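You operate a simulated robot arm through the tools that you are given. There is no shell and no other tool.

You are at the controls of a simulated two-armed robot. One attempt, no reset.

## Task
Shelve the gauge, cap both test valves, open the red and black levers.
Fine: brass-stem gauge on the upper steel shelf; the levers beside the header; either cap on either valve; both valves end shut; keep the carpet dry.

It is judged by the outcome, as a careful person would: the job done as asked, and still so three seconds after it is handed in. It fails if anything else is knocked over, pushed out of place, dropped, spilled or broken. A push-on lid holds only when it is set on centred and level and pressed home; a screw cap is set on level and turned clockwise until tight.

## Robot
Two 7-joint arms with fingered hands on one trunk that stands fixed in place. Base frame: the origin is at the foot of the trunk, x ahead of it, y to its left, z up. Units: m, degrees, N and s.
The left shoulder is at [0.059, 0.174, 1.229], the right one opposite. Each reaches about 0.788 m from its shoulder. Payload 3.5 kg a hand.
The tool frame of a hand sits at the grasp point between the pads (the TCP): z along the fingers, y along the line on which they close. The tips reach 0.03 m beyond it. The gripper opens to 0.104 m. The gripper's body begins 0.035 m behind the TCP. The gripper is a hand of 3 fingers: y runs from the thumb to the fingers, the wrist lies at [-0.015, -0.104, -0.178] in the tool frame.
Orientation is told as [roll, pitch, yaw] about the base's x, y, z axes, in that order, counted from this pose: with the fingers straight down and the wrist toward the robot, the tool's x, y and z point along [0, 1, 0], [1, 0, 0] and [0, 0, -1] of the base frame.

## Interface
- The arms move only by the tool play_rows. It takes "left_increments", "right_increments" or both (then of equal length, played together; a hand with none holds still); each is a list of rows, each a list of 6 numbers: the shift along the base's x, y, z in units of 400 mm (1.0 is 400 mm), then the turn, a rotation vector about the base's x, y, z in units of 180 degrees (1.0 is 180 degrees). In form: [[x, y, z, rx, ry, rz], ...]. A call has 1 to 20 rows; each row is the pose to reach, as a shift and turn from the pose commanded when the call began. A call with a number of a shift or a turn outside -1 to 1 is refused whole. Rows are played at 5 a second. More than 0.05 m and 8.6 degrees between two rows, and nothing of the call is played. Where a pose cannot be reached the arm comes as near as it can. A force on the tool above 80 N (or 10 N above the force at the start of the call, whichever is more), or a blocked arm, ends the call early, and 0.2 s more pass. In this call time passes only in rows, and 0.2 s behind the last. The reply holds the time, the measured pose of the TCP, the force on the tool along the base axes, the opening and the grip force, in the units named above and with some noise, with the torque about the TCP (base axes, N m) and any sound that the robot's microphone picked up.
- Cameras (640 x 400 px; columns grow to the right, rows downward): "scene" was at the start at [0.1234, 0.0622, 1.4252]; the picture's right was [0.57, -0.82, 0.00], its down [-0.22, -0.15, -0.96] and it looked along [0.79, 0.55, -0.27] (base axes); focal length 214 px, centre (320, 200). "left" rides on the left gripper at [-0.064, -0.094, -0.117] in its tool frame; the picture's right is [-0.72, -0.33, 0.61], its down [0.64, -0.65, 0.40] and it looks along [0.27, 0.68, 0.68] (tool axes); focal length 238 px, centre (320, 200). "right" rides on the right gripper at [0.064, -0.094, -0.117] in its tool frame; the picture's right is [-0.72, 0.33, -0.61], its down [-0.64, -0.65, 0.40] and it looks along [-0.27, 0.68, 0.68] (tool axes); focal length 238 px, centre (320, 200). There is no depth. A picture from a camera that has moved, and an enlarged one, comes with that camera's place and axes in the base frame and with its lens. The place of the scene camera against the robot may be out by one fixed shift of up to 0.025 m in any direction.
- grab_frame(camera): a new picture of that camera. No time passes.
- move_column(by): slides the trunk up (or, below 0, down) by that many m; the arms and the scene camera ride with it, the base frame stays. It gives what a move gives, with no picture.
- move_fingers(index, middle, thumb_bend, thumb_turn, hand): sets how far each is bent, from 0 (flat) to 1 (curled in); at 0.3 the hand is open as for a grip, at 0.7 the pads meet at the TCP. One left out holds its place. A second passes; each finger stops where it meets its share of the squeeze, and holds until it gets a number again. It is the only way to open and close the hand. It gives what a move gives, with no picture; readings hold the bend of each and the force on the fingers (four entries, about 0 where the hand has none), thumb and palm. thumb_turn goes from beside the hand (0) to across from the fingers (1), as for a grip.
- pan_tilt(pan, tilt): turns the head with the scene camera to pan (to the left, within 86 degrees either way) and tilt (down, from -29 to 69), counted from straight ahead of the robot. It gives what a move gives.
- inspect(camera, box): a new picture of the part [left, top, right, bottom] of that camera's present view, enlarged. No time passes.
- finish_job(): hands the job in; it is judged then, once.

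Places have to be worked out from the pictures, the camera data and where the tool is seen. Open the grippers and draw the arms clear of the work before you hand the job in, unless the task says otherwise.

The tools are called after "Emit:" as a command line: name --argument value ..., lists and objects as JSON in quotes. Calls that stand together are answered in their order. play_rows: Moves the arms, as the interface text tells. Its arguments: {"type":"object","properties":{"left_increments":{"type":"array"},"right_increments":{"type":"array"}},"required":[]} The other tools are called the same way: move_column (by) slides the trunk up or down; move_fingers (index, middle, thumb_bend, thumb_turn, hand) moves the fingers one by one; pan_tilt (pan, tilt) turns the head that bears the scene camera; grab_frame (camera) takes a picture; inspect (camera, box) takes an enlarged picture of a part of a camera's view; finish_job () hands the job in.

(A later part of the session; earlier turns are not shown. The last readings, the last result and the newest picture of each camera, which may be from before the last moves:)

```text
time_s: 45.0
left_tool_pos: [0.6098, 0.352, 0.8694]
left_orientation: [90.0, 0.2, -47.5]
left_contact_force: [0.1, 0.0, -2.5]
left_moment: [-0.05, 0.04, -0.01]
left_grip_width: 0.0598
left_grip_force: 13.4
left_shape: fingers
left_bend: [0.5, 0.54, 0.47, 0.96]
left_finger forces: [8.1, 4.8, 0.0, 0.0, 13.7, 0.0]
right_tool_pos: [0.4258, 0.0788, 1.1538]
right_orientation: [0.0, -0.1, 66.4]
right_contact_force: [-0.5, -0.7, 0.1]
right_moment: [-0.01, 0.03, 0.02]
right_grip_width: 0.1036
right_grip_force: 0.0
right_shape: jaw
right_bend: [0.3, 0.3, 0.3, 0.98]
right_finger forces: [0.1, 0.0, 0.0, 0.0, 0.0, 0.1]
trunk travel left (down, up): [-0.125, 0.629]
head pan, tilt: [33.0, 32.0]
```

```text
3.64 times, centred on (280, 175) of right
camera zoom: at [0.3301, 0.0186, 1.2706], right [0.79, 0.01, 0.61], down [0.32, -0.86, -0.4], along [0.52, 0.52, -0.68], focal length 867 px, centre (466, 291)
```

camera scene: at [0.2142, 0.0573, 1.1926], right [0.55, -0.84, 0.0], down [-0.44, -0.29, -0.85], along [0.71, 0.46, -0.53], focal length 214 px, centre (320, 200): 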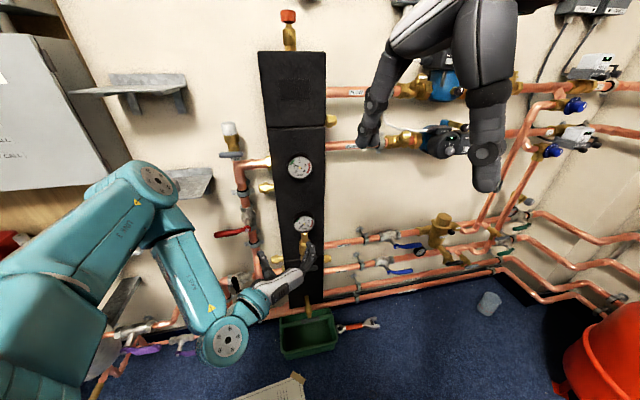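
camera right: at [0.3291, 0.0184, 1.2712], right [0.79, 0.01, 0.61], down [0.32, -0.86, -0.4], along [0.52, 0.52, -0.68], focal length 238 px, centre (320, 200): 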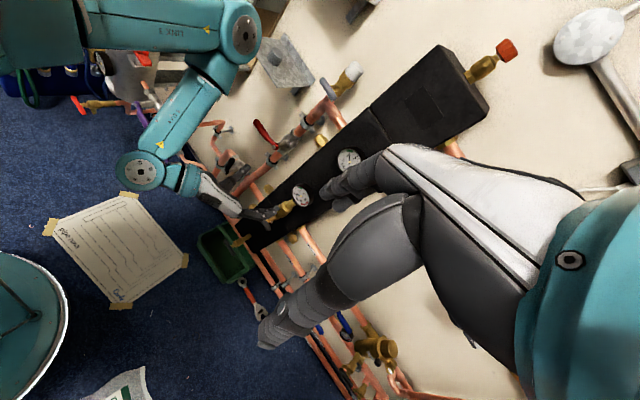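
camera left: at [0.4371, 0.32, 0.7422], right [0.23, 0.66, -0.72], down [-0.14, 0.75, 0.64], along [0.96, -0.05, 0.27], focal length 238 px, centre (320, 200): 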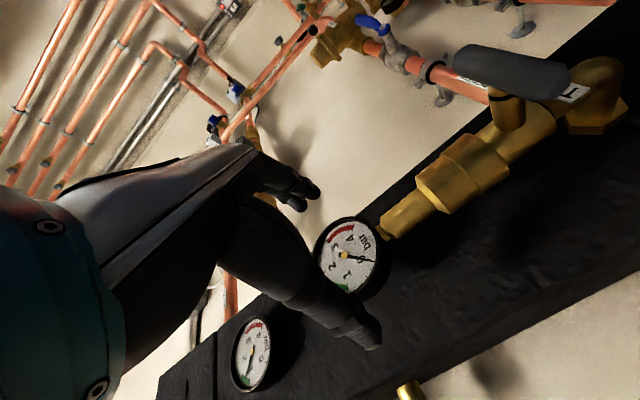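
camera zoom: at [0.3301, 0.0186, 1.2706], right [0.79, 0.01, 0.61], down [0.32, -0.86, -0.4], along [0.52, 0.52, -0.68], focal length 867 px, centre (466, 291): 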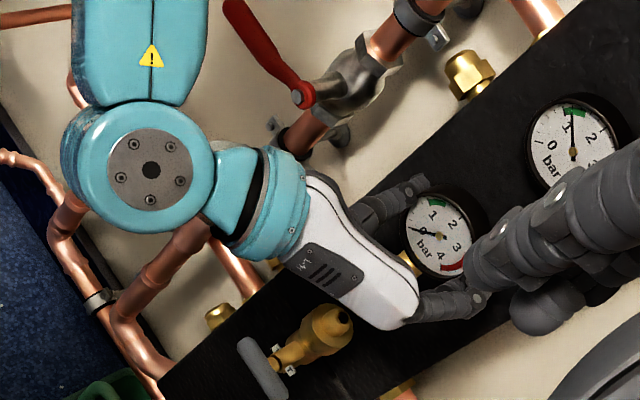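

Gauge is off, nozzle T2 is dry. I back away from the header and raise the trunk again.

Emit:
play_rows --left_increments '[[-0.06, -0.055, 0.01, 0, 0, 0], [-0.13, -0.12, 0.03, 0, 0, 0], [-0.19, -0.175, 0.05, 0, 0, 0], [-0.25, -0.23, 0.075, 0, 0, 0]]'

Emit:
move_column --by 0.2

Emit:
grab_frame --camera "scene"

Emit:
inspect --camera "left" --box '[240, 60, 560, 300]'

Emit:
grab_frame --camera "right"

```text
time_s: 46.0
left_tool_pos: [0.5324, 0.2593, 0.8868]
left_orientation: [89.9, 0.1, -47.4]
left_contact_force: [0.0, 0.7, -2.9]
left_moment: [-0.04, 0.07, 0.0]
left_grip_width: 0.0595
left_grip_force: 13.7
left_shape: fingers
left_bend: [0.5, 0.54, 0.47, 0.95]
left_finger forces: [8.3, 5.0, 0.1, 0.0, 14.0, 0.0]
left hand out of reach, approached as far as the arm can: row 4
right_tool_pos: [0.4273, 0.0789, 1.1541]
right_orientation: [0.0, 0.0, 66.3]
right_contact_force: [0.0, 1.6, -0.4]
right_moment: [-0.01, 0.01, 0.0]
right_grip_width: 0.1036
right_grip_force: 0.0
right_shape: jaw
right_bend: [0.3, 0.3, 0.3, 0.98]
right_finger forces: [0.0, 0.0, 0.0, 0.0, 0.0, 0.0]
trunk travel left (down, up): [-0.125, 0.629]
head pan, tilt: [33.0, 32.0]
```

```text
time_s: 48.1
left_tool_pos: [0.5307, 0.2566, 1.085]
left_orientation: [89.9, 0.2, -47.5]
left_contact_force: [1.0, 0.4, -4.0]
left_moment: [-0.02, 0.02, 0.01]
left_grip_width: 0.0595
left_grip_force: 13.8
left_shape: fingers
left_bend: [0.5, 0.54, 0.47, 0.95]
left_finger forces: [8.5, 4.9, 0.0, 0.1, 14.1, 0.0]
right_tool_pos: [0.4269, 0.0802, 1.3538]
right_orientation: [-0.1, 0.1, 66.4]
right_contact_force: [-0.4, 0.9, 0.2]
right_moment: [0.0, 0.0, 0.0]
right_grip_width: 0.1036
right_grip_force: 0.0
right_shape: jaw
right_bend: [0.3, 0.3, 0.3, 0.98]
right_finger forces: [0.0, 0.0, 0.0, 0.0, 0.0, 0.1]
trunk travel left (down, up): [-0.325, 0.429]
head pan, tilt: [33.0, 32.0]
```

```text
taken
camera scene: at [0.1227, 0.0575, 1.3986], right [0.55, -0.84, 0.0], down [-0.44, -0.29, -0.85], along [0.71, 0.46, -0.53], focal length 214 px, centre (320, 200)
```

scene: 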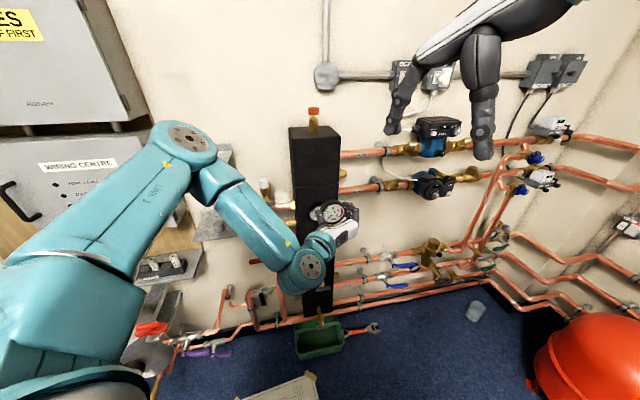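

```text
1.67 times, centred on (400, 180) of left
camera zoom: at [0.3798, 0.2466, 1.0217], right [0.23, 0.66, -0.72], down [-0.14, 0.75, 0.64], along [0.96, -0.05, 0.27], focal length 397 px, centre (187, 233)
```

zoom: 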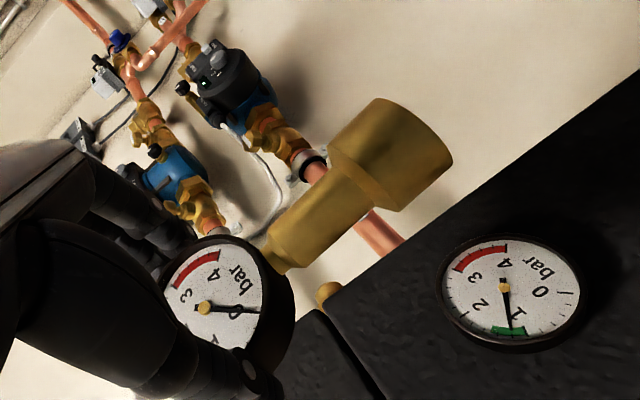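

```text
taken
camera right: at [0.3308, 0.0187, 1.4702], right [0.79, 0.01, 0.61], down [0.32, -0.86, -0.4], along [0.52, 0.52, -0.68], focal length 238 px, centre (320, 200)
```

right: 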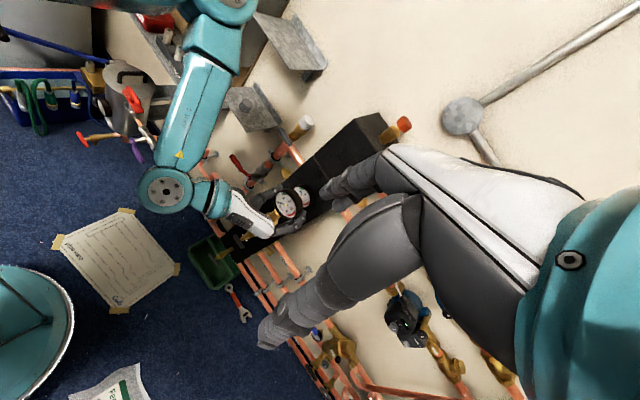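

Gauge is hanging steady. I now rotate the hand to point down (dial facing up) while moving left to in front of the shelves.

Emit:
play_rows --left_increments '[[-0.0415, 0.0452, 0.0352, -0.0307, 0.0335, 0], [-0.083, 0.0905, 0.0704, -0.0614, 0.067, 0], [-0.1244, 0.1357, 0.1056, -0.0922, 0.1005, 0], [-0.1659, 0.1809, 0.1408, -0.1229, 0.134, 0], [-0.2074, 0.2262, 0.176, -0.1536, 0.1675, 0], [-0.2489, 0.2714, 0.2112, -0.1844, 0.201, 0], [-0.2904, 0.3166, 0.2464, -0.2151, 0.2345, 0], [-0.3318, 0.3618, 0.2816, -0.2458, 0.268, 0], [-0.3733, 0.4071, 0.3168, -0.2766, 0.3015, 0], [-0.4148, 0.4523, 0.352, -0.3073, 0.335, 0], [-0.4563, 0.4975, 0.3875, -0.338, 0.3685, 0]]'

Emit:
grab_frame --camera "scene"

Emit:
grab_frame --camera "left"

```text
time_s: 50.5
left_tool_pos: [0.3454, 0.4536, 1.2397]
left_orientation: [-0.2, -0.2, -47.7]
left_contact_force: [-0.4, -0.3, -2.9]
left_moment: [0.08, -0.14, 0.03]
left_grip_width: 0.0589
left_grip_force: 13.9
left_shape: fingers
left_bend: [0.51, 0.55, 0.47, 0.96]
left_finger forces: [7.6, 7.2, 0.1, 0.1, 13.0, 0.0]
right_tool_pos: [0.4264, 0.079, 1.3536]
right_orientation: [0.1, 0.0, 66.2]
right_contact_force: [0.4, 0.6, 1.1]
right_moment: [-0.05, 0.03, 0.01]
right_grip_width: 0.1035
right_grip_force: 0.0
right_shape: jaw
right_bend: [0.3, 0.3, 0.3, 0.98]
right_finger forces: [0.0, 0.1, 0.0, 0.1, 0.1, 0.1]
trunk travel left (down, up): [-0.325, 0.429]
head pan, tilt: [33.0, 32.0]
```

```text
taken
camera scene: at [0.1219, 0.0577, 1.3989], right [0.55, -0.84, 0.0], down [-0.44, -0.29, -0.85], along [0.71, 0.46, -0.53], focal length 214 px, centre (320, 200)
```

scene: 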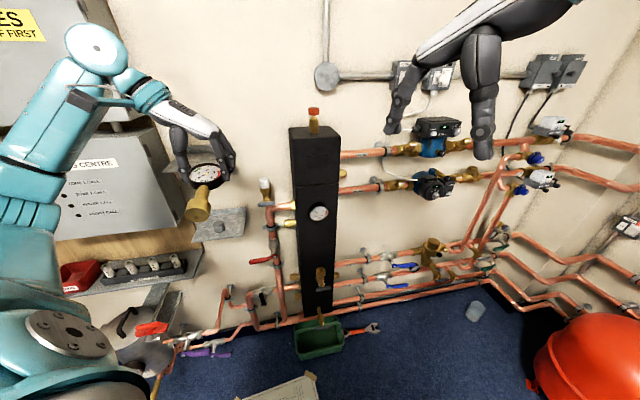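

```text
taken
camera left: at [0.2348, 0.4797, 1.3572], right [-0.75, -0.24, -0.61], down [0.03, 0.91, -0.41], along [0.66, -0.33, -0.68], focal length 238 px, centre (320, 200)
```

left: 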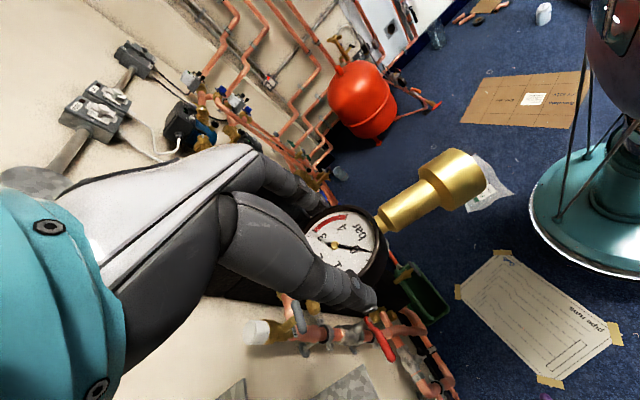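

The gauge is horizontal with the dial up (stem drooping ~15°). I yaw the hand so the stem points along the shelf and move nearer.

Emit:
play_rows --left_increments '[[0.0048, 0.0313, 0.0075, 0, 0, 0.0458], [0.0097, 0.0627, 0.015, 0, 0, 0.0917], [0.0145, 0.094, 0.0225, 0, 0, 0.1375], [0.0193, 0.1253, 0.03, 0, 0, 0.1833], [0.0241, 0.1566, 0.0375, 0, 0, 0.2292], [0.029, 0.188, 0.045, 0, 0, 0.275], [0.0338, 0.2193, 0.0525, 0, 0, 0.3208], [0.0386, 0.2506, 0.06, 0, 0, 0.3667], [0.0434, 0.282, 0.0675, 0, 0, 0.4125], [0.0483, 0.3133, 0.075, 0, 0, 0.4583]]'

Emit:
grab_frame --camera "scene"

Emit:
grab_frame --camera "left"

Emit:
grab_frame --camera "right"

```text
time_s: 52.8
left_tool_pos: [0.3662, 0.5821, 1.2701]
left_orientation: [0.0, 0.0, 35.1]
left_contact_force: [-0.6, -1.2, -2.9]
left_moment: [0.15, 0.08, -0.02]
left_grip_width: 0.0588
left_grip_force: 13.7
left_shape: fingers
left_bend: [0.51, 0.55, 0.47, 0.96]
left_finger forces: [7.7, 7.0, 0.1, 0.0, 12.8, 0.1]
right_tool_pos: [0.4263, 0.0789, 1.3548]
right_orientation: [0.0, 0.0, 66.3]
right_contact_force: [0.6, -0.1, -0.3]
right_moment: [0.01, -0.03, 0.0]
right_grip_width: 0.1037
right_grip_force: 0.0
right_shape: jaw
right_bend: [0.3, 0.3, 0.3, 0.98]
right_finger forces: [0.0, 0.0, 0.1, 0.0, 0.1, 0.0]
trunk travel left (down, up): [-0.325, 0.429]
head pan, tilt: [33.0, 32.0]
```

```text
taken
camera scene: at [0.1221, 0.0574, 1.3988], right [0.55, -0.84, 0.0], down [-0.44, -0.29, -0.85], along [0.71, 0.46, -0.53], focal length 214 px, centre (320, 200)
```

scene: 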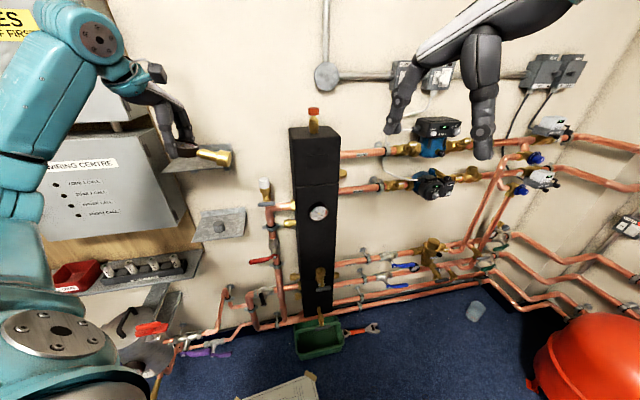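

```text
taken
camera left: at [0.3253, 0.4737, 1.3867], right [0.15, -0.78, -0.61], down [-0.9, 0.15, -0.41], along [0.41, 0.61, -0.68], focal length 238 px, centre (320, 200)
```

left: 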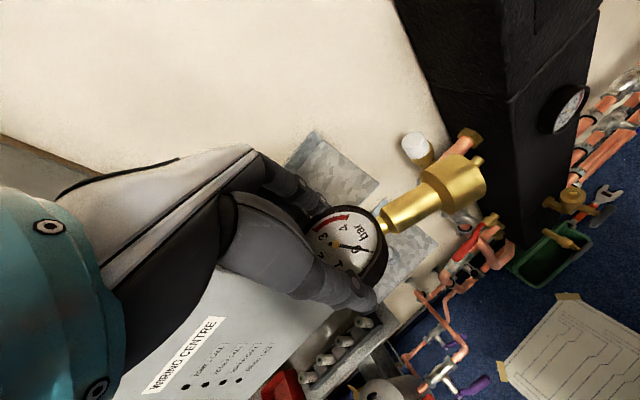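

```text
taken
camera right: at [0.3299, 0.0186, 1.4707], right [0.79, 0.01, 0.61], down [0.32, -0.86, -0.4], along [0.52, 0.52, -0.68], focal length 238 px, centre (320, 200)
```

right: 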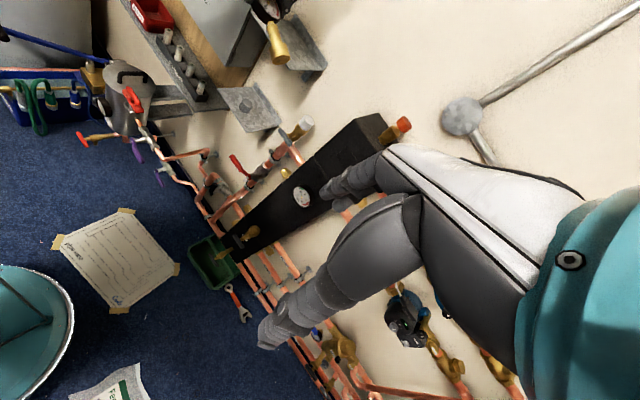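

Moving over the upper shelf's left part, still ~5 cm above it.

Emit:
play_rows --left_increments '[[0.0485, 0.0874, 0, 0, 0, 0], [0.097, 0.1748, 0, 0, 0, 0], [0.1455, 0.2621, 0, 0, 0, 0], [0.194, 0.3495, 0, 0, 0, 0]]'

Emit:
inspect --camera "scene" --box '[120, 60, 270, 190]'

Emit:
grab_frame --camera "left"

Emit:
inspect --camera "right" --box '[200, 0, 360, 110]'

```text
time_s: 53.8
left_tool_pos: [0.4454, 0.7223, 1.2697]
left_orientation: [0.1, -0.1, 34.8]
left_contact_force: [-0.7, 0.5, -3.6]
left_moment: [0.1, 0.09, 0.02]
left_grip_width: 0.0587
left_grip_force: 13.8
left_shape: fingers
left_bend: [0.51, 0.55, 0.47, 0.96]
left_finger forces: [7.7, 7.0, 0.0, 0.2, 12.5, 0.0]
right_tool_pos: [0.4289, 0.079, 1.353]
right_orientation: [0.2, 0.1, 66.3]
right_contact_force: [0.4, -0.5, 0.5]
right_moment: [-0.02, -0.02, 0.0]
right_grip_width: 0.1037
right_grip_force: 0.0
right_shape: jaw
right_bend: [0.3, 0.3, 0.3, 0.98]
right_finger forces: [0.0, 0.1, 0.0, 0.0, 0.0, 0.0]
trunk travel left (down, up): [-0.325, 0.429]
head pan, tilt: [33.0, 32.0]
```

```text
3.08 times, centred on (195, 125) of scene
camera zoom: at [0.1239, 0.0578, 1.3985], right [0.55, -0.84, 0.0], down [-0.45, -0.29, -0.85], along [0.71, 0.46, -0.53], focal length 660 px, centre (705, 431)
```

zoom: 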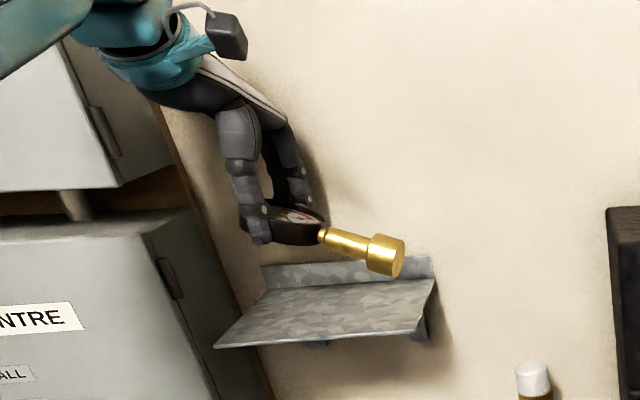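

```text
taken
camera left: at [0.4044, 0.6152, 1.3857], right [0.14, -0.78, -0.61], down [-0.9, 0.15, -0.4], along [0.41, 0.61, -0.68], focal length 238 px, centre (320, 200)
```

left: 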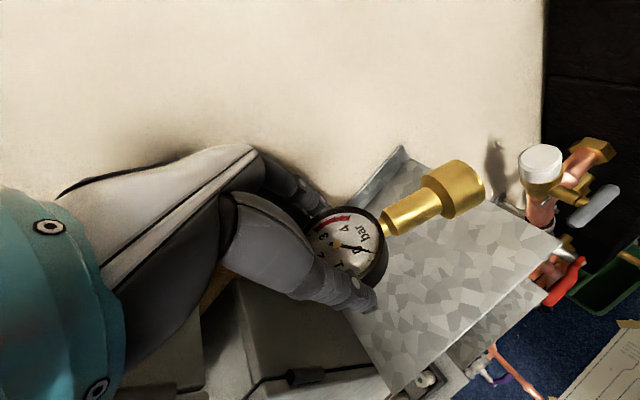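

```text
3.64 times, centred on (280, 55) of right
camera zoom: at [0.3319, 0.0189, 1.47], right [0.79, 0.01, 0.61], down [0.32, -0.86, -0.4], along [0.52, 0.52, -0.68], focal length 867 px, centre (466, 727)
```

zoom: 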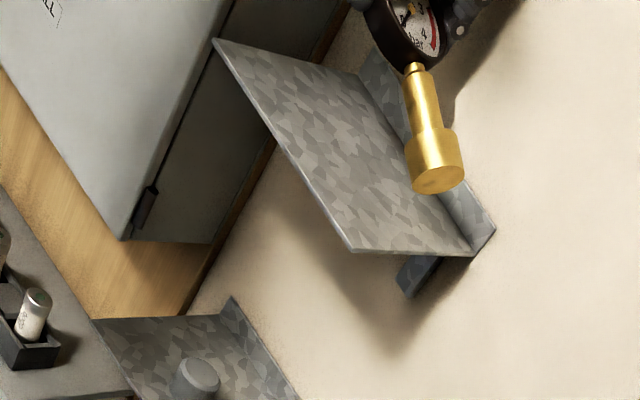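

Gauge projects well within the shelf. I lower gently, moving 1 cm out from the wall.

Emit:
play_rows --left_increments '[[-0.0093, -0.0085, -0.03, 0, 0, 0], [-0.0185, -0.017, -0.06, 0, 0, 0], [-0.0185, -0.017, -0.085, 0, 0, 0], [-0.0185, -0.017, -0.1, 0, 0, 0]]'

Emit:
inspect --camera "scene" --box '[140, 90, 250, 180]'

Emit:
inspect --camera "right" --box '[200, 0, 360, 110]'

```text
time_s: 54.8
left_tool_pos: [0.4369, 0.715, 1.2322]
left_orientation: [-0.1, -0.1, 34.9]
left_contact_force: [0.6, 0.0, -1.8]
left_moment: [0.02, 0.03, -0.03]
left_grip_width: 0.0587
left_grip_force: 13.0
left_shape: fingers
left_bend: [0.51, 0.55, 0.47, 0.96]
left_finger forces: [7.6, 5.8, 0.0, 0.1, 12.5, 0.0]
right_tool_pos: [0.4256, 0.0792, 1.3526]
right_orientation: [-0.1, 0.1, 66.3]
right_contact_force: [-0.2, -0.2, -0.3]
right_moment: [0.01, 0.0, 0.02]
right_grip_width: 0.1036
right_grip_force: 0.1
right_shape: jaw
right_bend: [0.3, 0.3, 0.3, 0.98]
right_finger forces: [0.0, 0.0, 0.1, 0.0, 0.0, 0.0]
trunk travel left (down, up): [-0.325, 0.429]
head pan, tilt: [33.0, 32.0]
```

```text
4.44 times, centred on (195, 135) of scene
camera zoom: at [0.1221, 0.0576, 1.3988], right [0.55, -0.84, 0.0], down [-0.44, -0.29, -0.85], along [0.71, 0.46, -0.53], focal length 953 px, centre (876, 489)
```

zoom: 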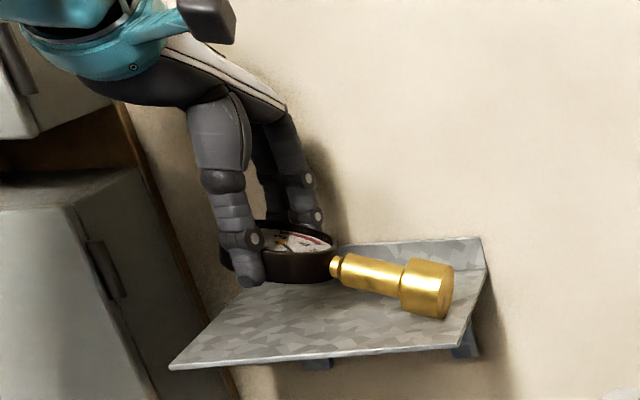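

```text
3.64 times, centred on (280, 55) of right
camera zoom: at [0.3299, 0.0188, 1.4707], right [0.79, 0.01, 0.61], down [0.32, -0.86, -0.4], along [0.52, 0.52, -0.68], focal length 867 px, centre (466, 727)
```

zoom: 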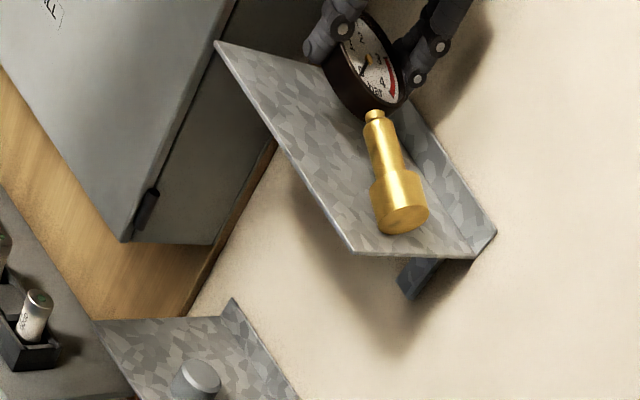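

The cup end has just touched the shelf. I keep lowering so the case settles down too, watching force.

Emit:
play_rows --left_increments '[[0, 0, -0.015, 0, 0, 0], [0, 0, -0.03, 0, 0, 0], [0, 0, -0.045, 0, 0, 0], [0, 0, -0.06, 0, 0, 0]]'

Emit:
inspect --camera "scene" --box '[140, 90, 250, 180]'

Emit:
inspect --camera "right" --box '[220, 0, 340, 80]'

```text
time_s: 55.8
left_tool_pos: [0.4377, 0.7149, 1.2064]
left_orientation: [0.0, 0.0, 34.8]
left_contact_force: [-0.8, 1.1, 0.7]
left_moment: [-0.08, -0.1, -0.01]
left_grip_width: 0.0585
left_grip_force: 13.0
left_shape: fingers
left_bend: [0.51, 0.55, 0.47, 0.96]
left_finger forces: [7.8, 4.9, 0.1, 0.0, 12.6, 0.0]
right_tool_pos: [0.4259, 0.0792, 1.3542]
right_orientation: [0.0, 0.0, 66.3]
right_contact_force: [-1.0, 1.5, 0.1]
right_moment: [0.01, 0.02, 0.01]
right_grip_width: 0.104
right_grip_force: 0.0
right_shape: jaw
right_bend: [0.3, 0.3, 0.3, 0.98]
right_finger forces: [0.0, 0.0, 0.0, 0.1, 0.0, 0.0]
trunk travel left (down, up): [-0.325, 0.429]
head pan, tilt: [33.0, 32.0]
```

```text
4.44 times, centred on (195, 135) of scene
camera zoom: at [0.1219, 0.0576, 1.3988], right [0.55, -0.84, 0.0], down [-0.44, -0.29, -0.85], along [0.71, 0.46, -0.53], focal length 953 px, centre (876, 489)
```

zoom: 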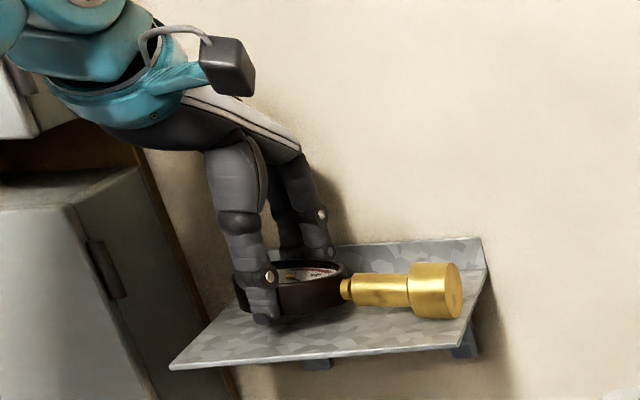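

```text
5.00 times, centred on (280, 40) of right
camera zoom: at [0.3298, 0.0187, 1.4707], right [0.79, 0.01, 0.61], down [0.32, -0.86, -0.4], along [0.52, 0.52, -0.68], focal length 1192 px, centre (520, 1000)
```

zoom: 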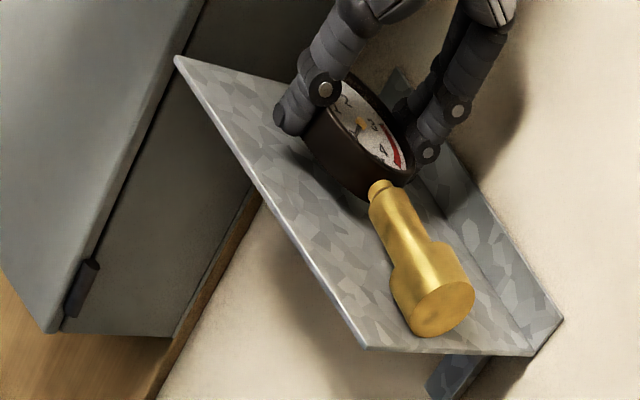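

Nearly level; I lower a further ~1 cm in small steps until the case is supported.

Emit:
play_rows --left_increments '[[0, 0, -0.0075, 0, 0, 0], [0, 0, -0.015, 0, 0, 0], [0, 0, -0.0225, 0, 0, 0]]'

Emit:
inspect --camera "scene" --box '[150, 110, 240, 180]'

Emit:
inspect --camera "right" --box '[220, 0, 340, 80]'

```text
time_s: 56.5
left_tool_pos: [0.4368, 0.7139, 1.1982]
left_orientation: [0.0, 0.0, 34.9]
left_contact_force: [-0.9, 1.3, 0.2]
left_moment: [-0.11, -0.05, -0.05]
left_grip_width: 0.0582
left_grip_force: 13.6
left_shape: fingers
left_bend: [0.51, 0.55, 0.47, 0.96]
left_finger forces: [8.1, 4.9, 0.1, 0.0, 13.0, 0.1]
right_tool_pos: [0.4267, 0.0792, 1.3532]
right_orientation: [0.0, 0.0, 66.3]
right_contact_force: [-0.5, -0.1, 0.6]
right_moment: [0.02, -0.01, -0.01]
right_grip_width: 0.1038
right_grip_force: 0.0
right_shape: jaw
right_bend: [0.3, 0.3, 0.3, 0.98]
right_finger forces: [0.0, 0.1, 0.1, 0.1, 0.0, 0.0]
trunk travel left (down, up): [-0.325, 0.429]
head pan, tilt: [33.0, 32.0]
```

```text
5.71 times, centred on (195, 145) of scene
camera zoom: at [0.1219, 0.0575, 1.3989], right [0.55, -0.84, 0.0], down [-0.44, -0.29, -0.85], along [0.71, 0.46, -0.53], focal length 1226 px, centre (1034, 514)
```

zoom: 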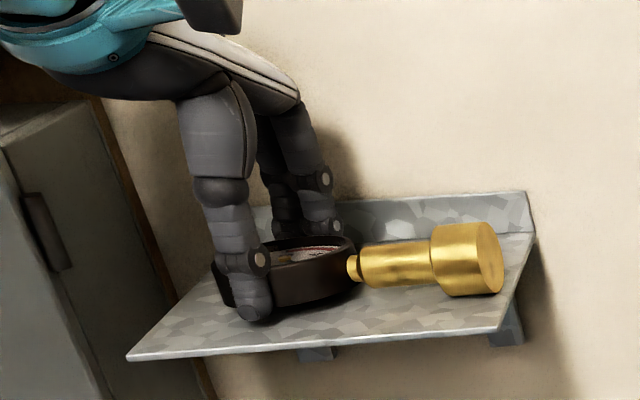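

```text
5.00 times, centred on (280, 40) of right
camera zoom: at [0.3297, 0.0187, 1.4707], right [0.79, 0.01, 0.61], down [0.32, -0.86, -0.4], along [0.52, 0.52, -0.68], focal length 1192 px, centre (520, 1000)
```

zoom: 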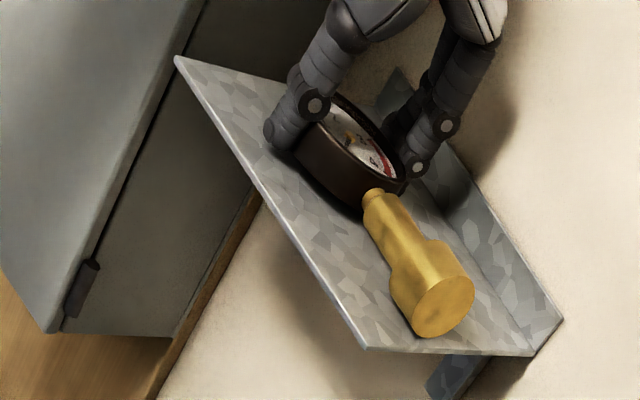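

Emit:
play_rows --left_increments '[[0, 0, -0.005, 0, 0, 0], [0, 0, -0.01, 0, 0, 0], [0, 0, -0.015, 0, 0, 0]]'

Emit:
inspect --camera "scene" --box '[150, 110, 240, 180]'

Emit:
inspect --camera "right" --box '[220, 0, 340, 80]'

```text
time_s: 57.4
left_tool_pos: [0.4371, 0.7133, 1.1963]
left_orientation: [0.1, -0.4, 34.9]
left_contact_force: [-1.2, 2.4, 14.8]
left_moment: [0.0, -0.15, -0.01]
left_grip_width: 0.0587
left_grip_force: 15.2
left_shape: fingers
left_bend: [0.51, 0.55, 0.47, 0.97]
left_finger forces: [8.5, 6.8, 0.0, 0.0, 14.9, 0.0]
right_tool_pos: [0.4249, 0.0785, 1.3544]
right_orientation: [0.1, -0.1, 66.3]
right_contact_force: [-0.3, 0.7, -0.2]
right_moment: [0.01, 0.03, -0.01]
right_grip_width: 0.1035
right_grip_force: 0.1
right_shape: jaw
right_bend: [0.3, 0.3, 0.3, 0.98]
right_finger forces: [0.0, 0.0, 0.0, 0.0, 0.1, 0.0]
trunk travel left (down, up): [-0.325, 0.429]
head pan, tilt: [33.0, 32.0]
```

```text
5.71 times, centred on (195, 145) of scene
camera zoom: at [0.1206, 0.0562, 1.3992], right [0.55, -0.84, 0.0], down [-0.44, -0.29, -0.85], along [0.71, 0.46, -0.53], focal length 1226 px, centre (1034, 514)
```

zoom: 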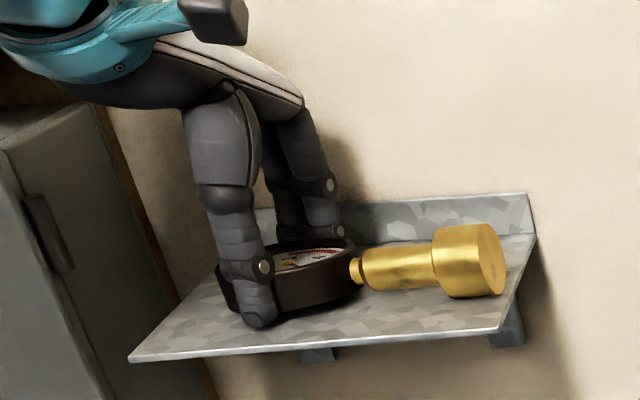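

```text
5.00 times, centred on (280, 40) of right
camera zoom: at [0.3284, 0.0173, 1.4712], right [0.79, 0.01, 0.61], down [0.32, -0.86, -0.4], along [0.52, 0.52, -0.68], focal length 1192 px, centre (520, 1000)
```

zoom: 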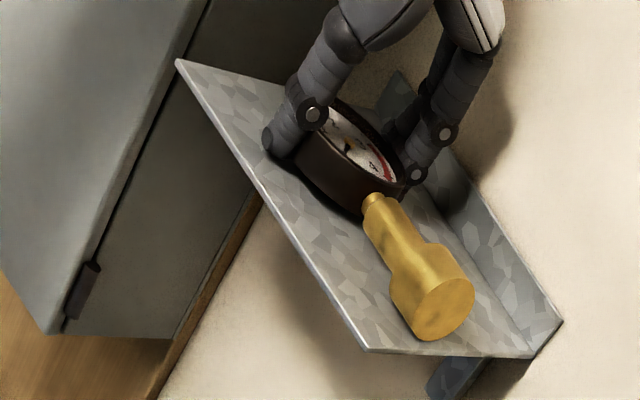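

The case is firmly on the shelf (15 N). I relieve 2 mm and open the fingers in two stages.

Emit:
play_rows --left_increments '[[0, 0, 0.004, 0, 0, 0]]'

Emit:
move_fingers --hand "left" --index 0.42 --middle 0.42 --thumb_bend 0.42

Emit:
move_fingers --hand "left" --index 0.34 --middle 0.34 --thumb_bend 0.34

Emit:
inspect --camera "scene" --box '[150, 110, 240, 180]'

Emit:
inspect --camera "right" --box '[220, 0, 340, 80]'

Emit:
grab_frame --camera "left"

```text
time_s: 57.8
left_tool_pos: [0.4385, 0.713, 1.1947]
left_orientation: [0.1, -0.2, 35.0]
left_contact_force: [0.8, 4.1, 12.9]
left_moment: [0.08, -0.2, 0.01]
left_grip_width: 0.0587
left_grip_force: 14.8
left_shape: fingers
left_bend: [0.51, 0.55, 0.48, 0.97]
left_finger forces: [9.1, 7.6, 0.0, 0.0, 13.1, 0.0]
right_tool_pos: [0.4251, 0.0787, 1.3537]
right_orientation: [0.0, -0.1, 66.4]
right_contact_force: [-0.7, 0.0, 1.2]
right_moment: [-0.02, -0.02, 0.02]
right_grip_width: 0.1036
right_grip_force: 0.0
right_shape: jaw
right_bend: [0.3, 0.3, 0.3, 0.98]
right_finger forces: [0.0, 0.1, 0.1, 0.0, 0.1, 0.0]
trunk travel left (down, up): [-0.325, 0.429]
head pan, tilt: [33.0, 32.0]
```

```text
time_s: 58.8
left_tool_pos: [0.4366, 0.7157, 1.194]
left_orientation: [-0.1, 0.0, 34.9]
left_contact_force: [-1.9, -0.4, 1.9]
left_moment: [0.02, -0.04, -0.01]
left_grip_width: 0.0732
left_grip_force: 1.1
left_shape: fingers
left_bend: [0.42, 0.43, 0.42, 0.97]
left_finger forces: [0.0, 1.8, 0.0, 0.0, 0.5, 0.1]
right_tool_pos: [0.4247, 0.0787, 1.3541]
right_orientation: [0.1, 0.0, 66.3]
right_contact_force: [-0.2, -0.1, -0.1]
right_moment: [0.01, -0.02, 0.0]
right_grip_width: 0.1036
right_grip_force: 0.0
right_shape: jaw
right_bend: [0.3, 0.3, 0.3, 0.98]
right_finger forces: [0.0, 0.0, 0.0, 0.0, 0.0, 0.0]
trunk travel left (down, up): [-0.325, 0.429]
head pan, tilt: [33.0, 32.0]
```

```text
time_s: 59.8
left_tool_pos: [0.4364, 0.7144, 1.1945]
left_orientation: [0.0, 0.0, 34.8]
left_contact_force: [-0.2, -0.6, 0.4]
left_moment: [-0.02, 0.01, -0.02]
left_grip_width: 0.0928
left_grip_force: 0.0
left_shape: fingers
left_bend: [0.34, 0.34, 0.34, 0.97]
left_finger forces: [0.1, 0.0, 0.0, 0.1, 0.0, 0.0]
right_tool_pos: [0.426, 0.0794, 1.353]
right_orientation: [0.0, -0.1, 66.2]
right_contact_force: [0.2, 0.7, 0.1]
right_moment: [0.0, 0.0, -0.01]
right_grip_width: 0.1035
right_grip_force: 0.0
right_shape: jaw
right_bend: [0.3, 0.3, 0.3, 0.98]
right_finger forces: [0.0, 0.0, 0.1, 0.0, 0.0, 0.0]
trunk travel left (down, up): [-0.325, 0.429]
head pan, tilt: [33.0, 32.0]
```

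```text
5.71 times, centred on (195, 145) of scene
camera zoom: at [0.1221, 0.0573, 1.3988], right [0.55, -0.84, 0.0], down [-0.44, -0.29, -0.85], along [0.71, 0.46, -0.53], focal length 1226 px, centre (1034, 514)
```

zoom: 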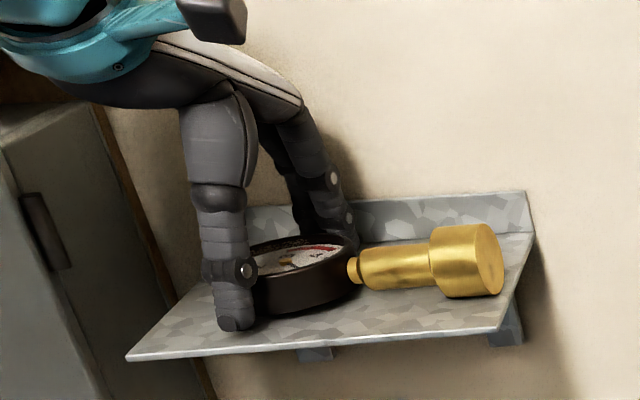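

```text
5.00 times, centred on (280, 40) of right
camera zoom: at [0.3299, 0.0185, 1.4706], right [0.79, 0.01, 0.61], down [0.32, -0.86, -0.4], along [0.52, 0.52, -0.68], focal length 1192 px, centre (520, 1000)
```

zoom: 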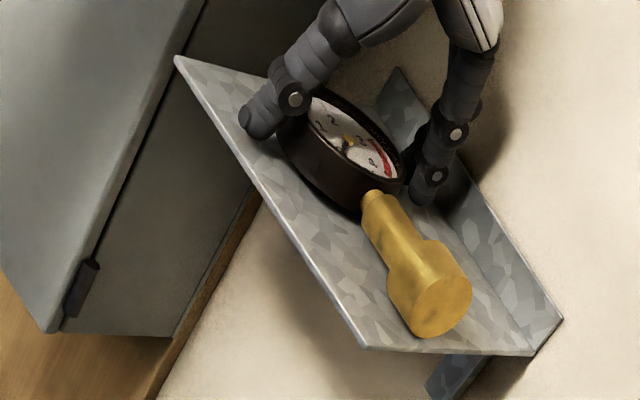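

```text
taken
camera left: at [0.3955, 0.6068, 1.3109], right [0.14, -0.78, -0.61], down [-0.9, 0.15, -0.4], along [0.41, 0.61, -0.68], focal length 238 px, centre (320, 200)
```

left: 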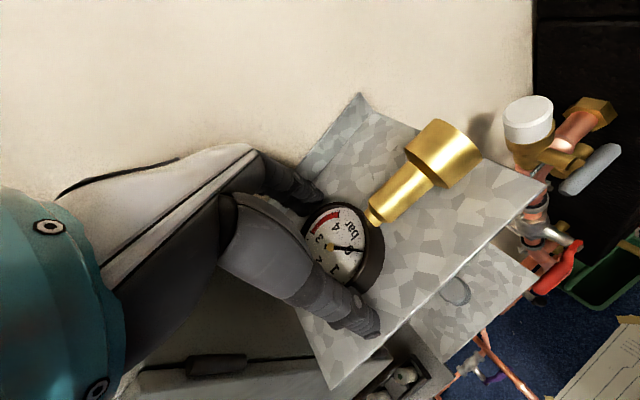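

The gauge lies stably on its back on the upper shelf with fingers clear. I lift straight up and check it stays.

Emit:
play_rows --left_increments '[[0, 0, 0.04, 0, 0, 0], [0, 0, 0.1, 0, 0, 0], [0, 0, 0.17, 0, 0, 0]]'

Emit:
inspect --camera "scene" --box '[150, 90, 240, 180]'

Emit:
grab_frame --camera "left"

```text
time_s: 60.5
left_tool_pos: [0.4386, 0.7133, 1.2615]
left_orientation: [0.0, 0.0, 34.8]
left_contact_force: [0.9, 0.1, -1.1]
left_moment: [0.02, 0.0, 0.02]
left_grip_width: 0.0926
left_grip_force: 0.1
left_shape: fingers
left_bend: [0.34, 0.34, 0.34, 0.97]
left_finger forces: [0.0, 0.0, 0.1, 0.0, 0.1, 0.1]
right_tool_pos: [0.4262, 0.0779, 1.3531]
right_orientation: [0.1, 0.0, 66.2]
right_contact_force: [0.2, -0.1, 0.0]
right_moment: [0.07, 0.03, -0.04]
right_grip_width: 0.1038
right_grip_force: 0.1
right_shape: jaw
right_bend: [0.3, 0.3, 0.3, 0.98]
right_finger forces: [0.0, 0.0, 0.0, 0.0, 0.0, 0.0]
trunk travel left (down, up): [-0.325, 0.429]
head pan, tilt: [33.0, 32.0]
```

```text
4.44 times, centred on (195, 135) of scene
camera zoom: at [0.1222, 0.0568, 1.3989], right [0.54, -0.84, 0.0], down [-0.44, -0.29, -0.85], along [0.71, 0.46, -0.53], focal length 953 px, centre (876, 489)
```

zoom: 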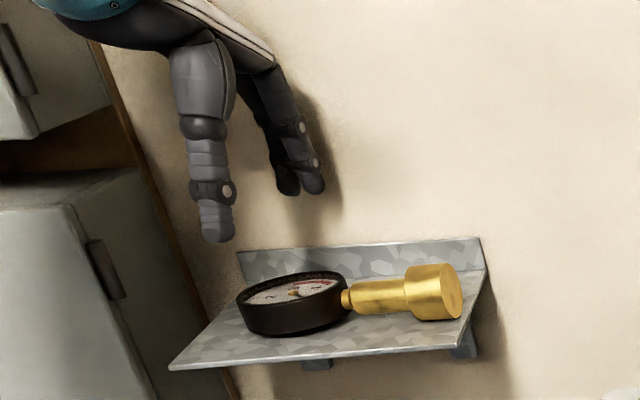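

```text
taken
camera left: at [0.3973, 0.6069, 1.3771], right [0.14, -0.78, -0.61], down [-0.9, 0.15, -0.4], along [0.41, 0.61, -0.68], focal length 238 px, centre (320, 200)
```

left: 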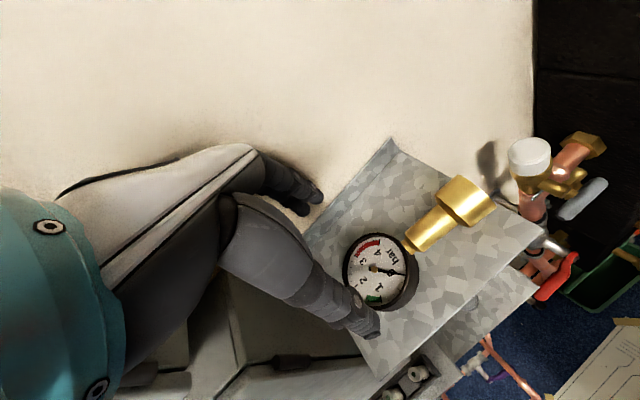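

Gauge is stable on the shelf. Now for the grey cap: I back out, then lower in front of the lower shelf.

Emit:
play_rows --left_increments '[[-0.074, -0.086, -0.03, 0, 0, 0.008], [-0.148, -0.172, -0.06, 0, 0, 0.016], [-0.221, -0.259, -0.09, 0, 0, 0.024], [-0.295, -0.345, -0.12, 0, 0, 0.032], [-0.369, -0.431, -0.154, 0, 0, 0.041], [-0.369, -0.431, -0.26, 0, 0, 0.041], [-0.369, -0.431, -0.37, 0, 0, 0.041], [-0.369, -0.431, -0.48, 0, 0, 0.041], [-0.369, -0.431, -0.604, 0, 0, 0.041]]'

Emit:
grab_frame --camera "scene"

Emit:
grab_frame --camera "left"

Emit:
grab_frame --camera "right"

```text
time_s: 62.5
left_tool_pos: [0.2873, 0.5424, 1.0194]
left_orientation: [0.1, -0.1, 42.4]
left_contact_force: [-0.2, -0.1, 0.8]
left_moment: [0.0, -0.01, -0.03]
left_grip_width: 0.0932
left_grip_force: 0.0
left_shape: fingers
left_bend: [0.34, 0.34, 0.34, 0.97]
left_finger forces: [0.0, 0.0, 0.0, 0.0, 0.1, 0.0]
right_tool_pos: [0.4255, 0.0791, 1.3543]
right_orientation: [0.1, 0.0, 66.2]
right_contact_force: [0.6, -0.2, 0.2]
right_moment: [0.04, -0.02, 0.04]
right_grip_width: 0.1037
right_grip_force: 0.0
right_shape: jaw
right_bend: [0.3, 0.3, 0.3, 0.98]
right_finger forces: [0.0, 0.1, 0.1, 0.0, 0.0, 0.1]
trunk travel left (down, up): [-0.325, 0.429]
head pan, tilt: [33.0, 32.0]
```

```text
taken
camera scene: at [0.122, 0.0572, 1.3989], right [0.54, -0.84, 0.0], down [-0.44, -0.29, -0.85], along [0.71, 0.46, -0.53], focal length 214 px, centre (320, 200)
```

scene: 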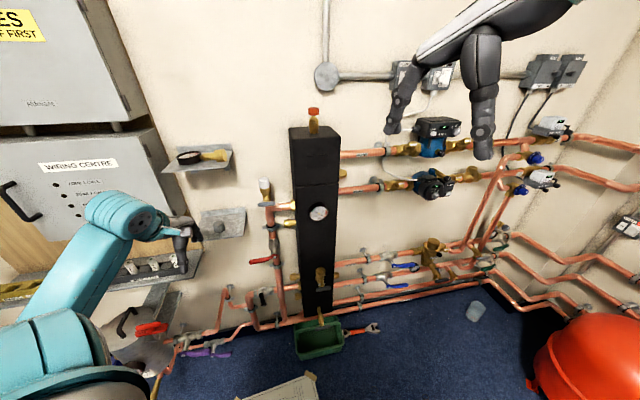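

```text
taken
camera left: at [0.2602, 0.4303, 1.1354], right [0.24, -0.75, -0.61], down [-0.91, 0.04, -0.41], along [0.33, 0.66, -0.68], focal length 238 px, centre (320, 200)
```

left: 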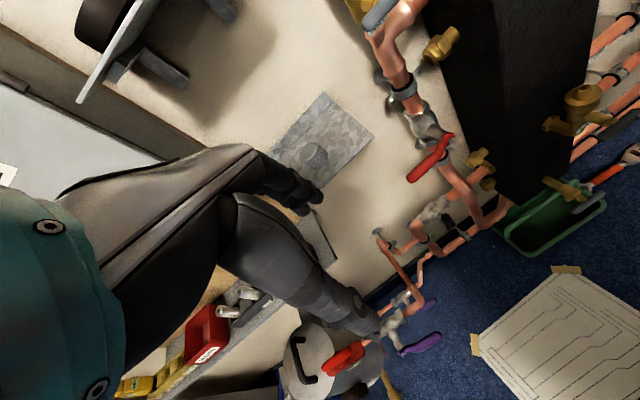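

```text
taken
camera right: at [0.3298, 0.0184, 1.4707], right [0.79, 0.01, 0.61], down [0.32, -0.86, -0.4], along [0.52, 0.52, -0.68], focal length 238 px, centre (320, 200)
```

right: 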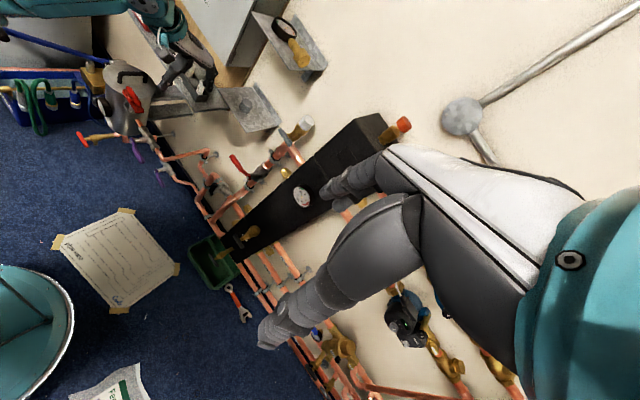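

Emit:
inspect --camera "left" --box '[260, 80, 400, 220]'

Emit:
inspect --camera "scene" --box '[150, 140, 260, 270]'

Emit:
inspect --camera "right" --box '[160, 40, 300, 150]'

```text
2.86 times, centred on (330, 150) of left
camera zoom: at [0.2602, 0.4303, 1.1354], right [0.24, -0.75, -0.61], down [-0.91, 0.04, -0.41], along [0.33, 0.66, -0.68], focal length 681 px, centre (291, 343)
```

zoom: 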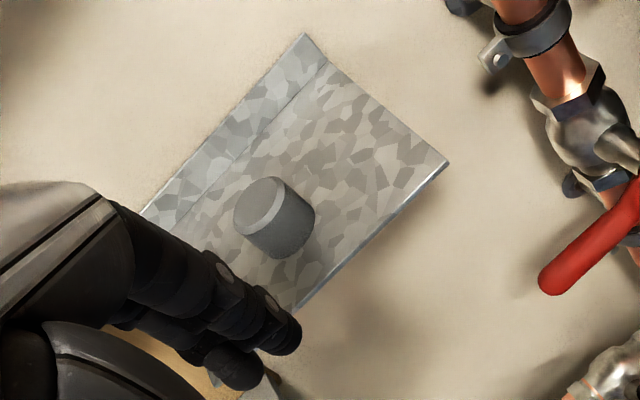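

```text
3.08 times, centred on (205, 205) of scene
camera zoom: at [0.122, 0.0572, 1.3989], right [0.54, -0.84, 0.0], down [-0.44, -0.29, -0.85], along [0.71, 0.46, -0.53], focal length 660 px, centre (674, 185)
```

zoom: 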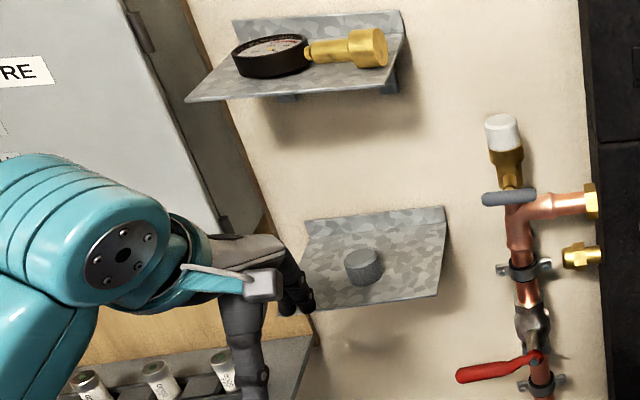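

```text
3.64 times, centred on (230, 95) of right
camera zoom: at [0.3298, 0.0184, 1.4707], right [0.79, 0.01, 0.61], down [0.32, -0.86, -0.4], along [0.52, 0.52, -0.68], focal length 867 px, centre (647, 582)
```

zoom: 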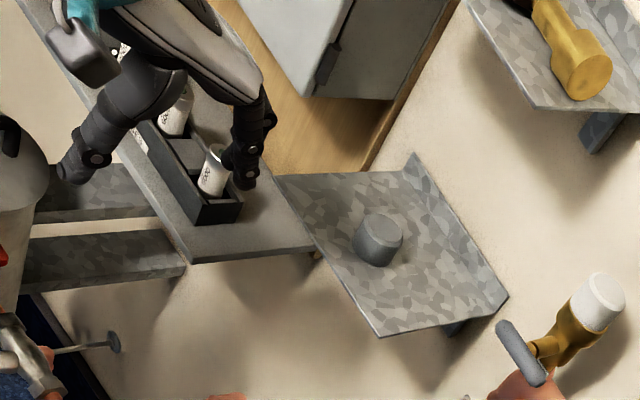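

Grey cap pinned at ≈ [0.4435,0.683], top z≈0.925. I move the hand in toward it, stopping 5 cm short to check clearance from the upper shelf.

Emit:
play_rows --left_increments '[[0.075, 0.068, -0.03, 0, 0, 0], [0.15, 0.136, -0.06, 0, 0, 0], [0.225, 0.204, -0.09, 0, 0, 0], [0.299, 0.268, -0.115, 0, 0, 0]]'

Emit:
inspect --camera "scene" --box '[130, 110, 270, 250]'

Emit:
inspect --camera "right" --box '[160, 0, 320, 150]'

Emit:
grab_frame --camera "left"

```text
time_s: 63.5
left_tool_pos: [0.4077, 0.6499, 0.9716]
left_orientation: [0.0, -0.1, 42.3]
left_contact_force: [-0.5, -0.2, -0.1]
left_moment: [-0.03, 0.08, 0.04]
left_grip_width: 0.093
left_grip_force: 0.1
left_shape: fingers
left_bend: [0.34, 0.34, 0.34, 0.97]
left_finger forces: [0.0, 0.0, 0.1, 0.1, 0.0, 0.0]
right_tool_pos: [0.4266, 0.0795, 1.3538]
right_orientation: [-0.1, 0.1, 66.4]
right_contact_force: [-0.1, 0.0, 0.3]
right_moment: [0.0, -0.02, -0.01]
right_grip_width: 0.1035
right_grip_force: 0.0
right_shape: jaw
right_bend: [0.3, 0.3, 0.3, 0.98]
right_finger forces: [0.1, 0.1, 0.1, 0.0, 0.0, 0.1]
trunk travel left (down, up): [-0.325, 0.429]
head pan, tilt: [33.0, 32.0]
```

```text
2.86 times, centred on (200, 180) of scene
camera zoom: at [0.1225, 0.0574, 1.3988], right [0.55, -0.84, 0.0], down [-0.44, -0.29, -0.85], along [0.71, 0.46, -0.53], focal length 613 px, centre (663, 257)
```

zoom: 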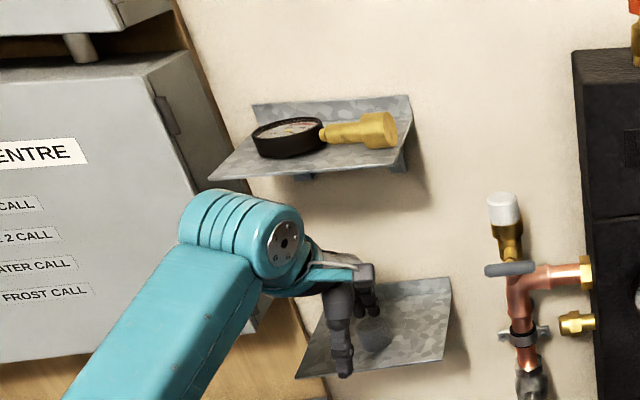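

```text
2.67 times, centred on (240, 75) of right
camera zoom: at [0.3305, 0.0186, 1.4705], right [0.79, 0.01, 0.61], down [0.32, -0.86, -0.4], along [0.52, 0.52, -0.68], focal length 636 px, centre (533, 533)
```

zoom: 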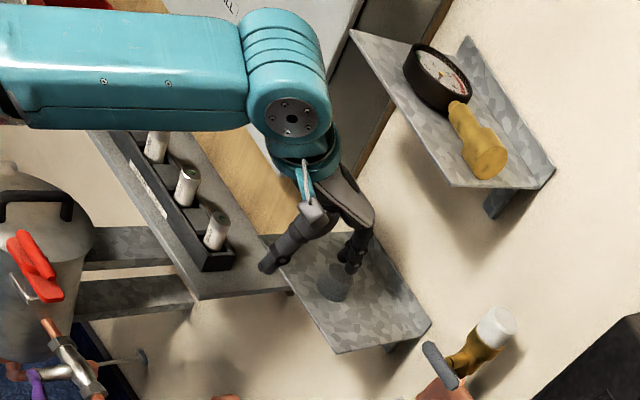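

```text
taken
camera left: at [0.3802, 0.5378, 1.0877], right [0.24, -0.75, -0.61], down [-0.91, 0.03, -0.4], along [0.32, 0.66, -0.68], focal length 238 px, centre (320, 200)
```

left: 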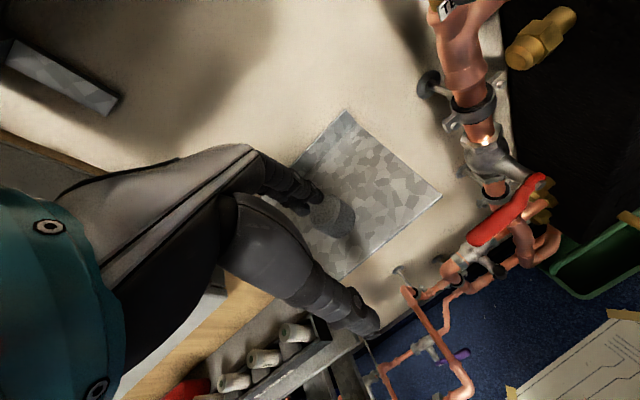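

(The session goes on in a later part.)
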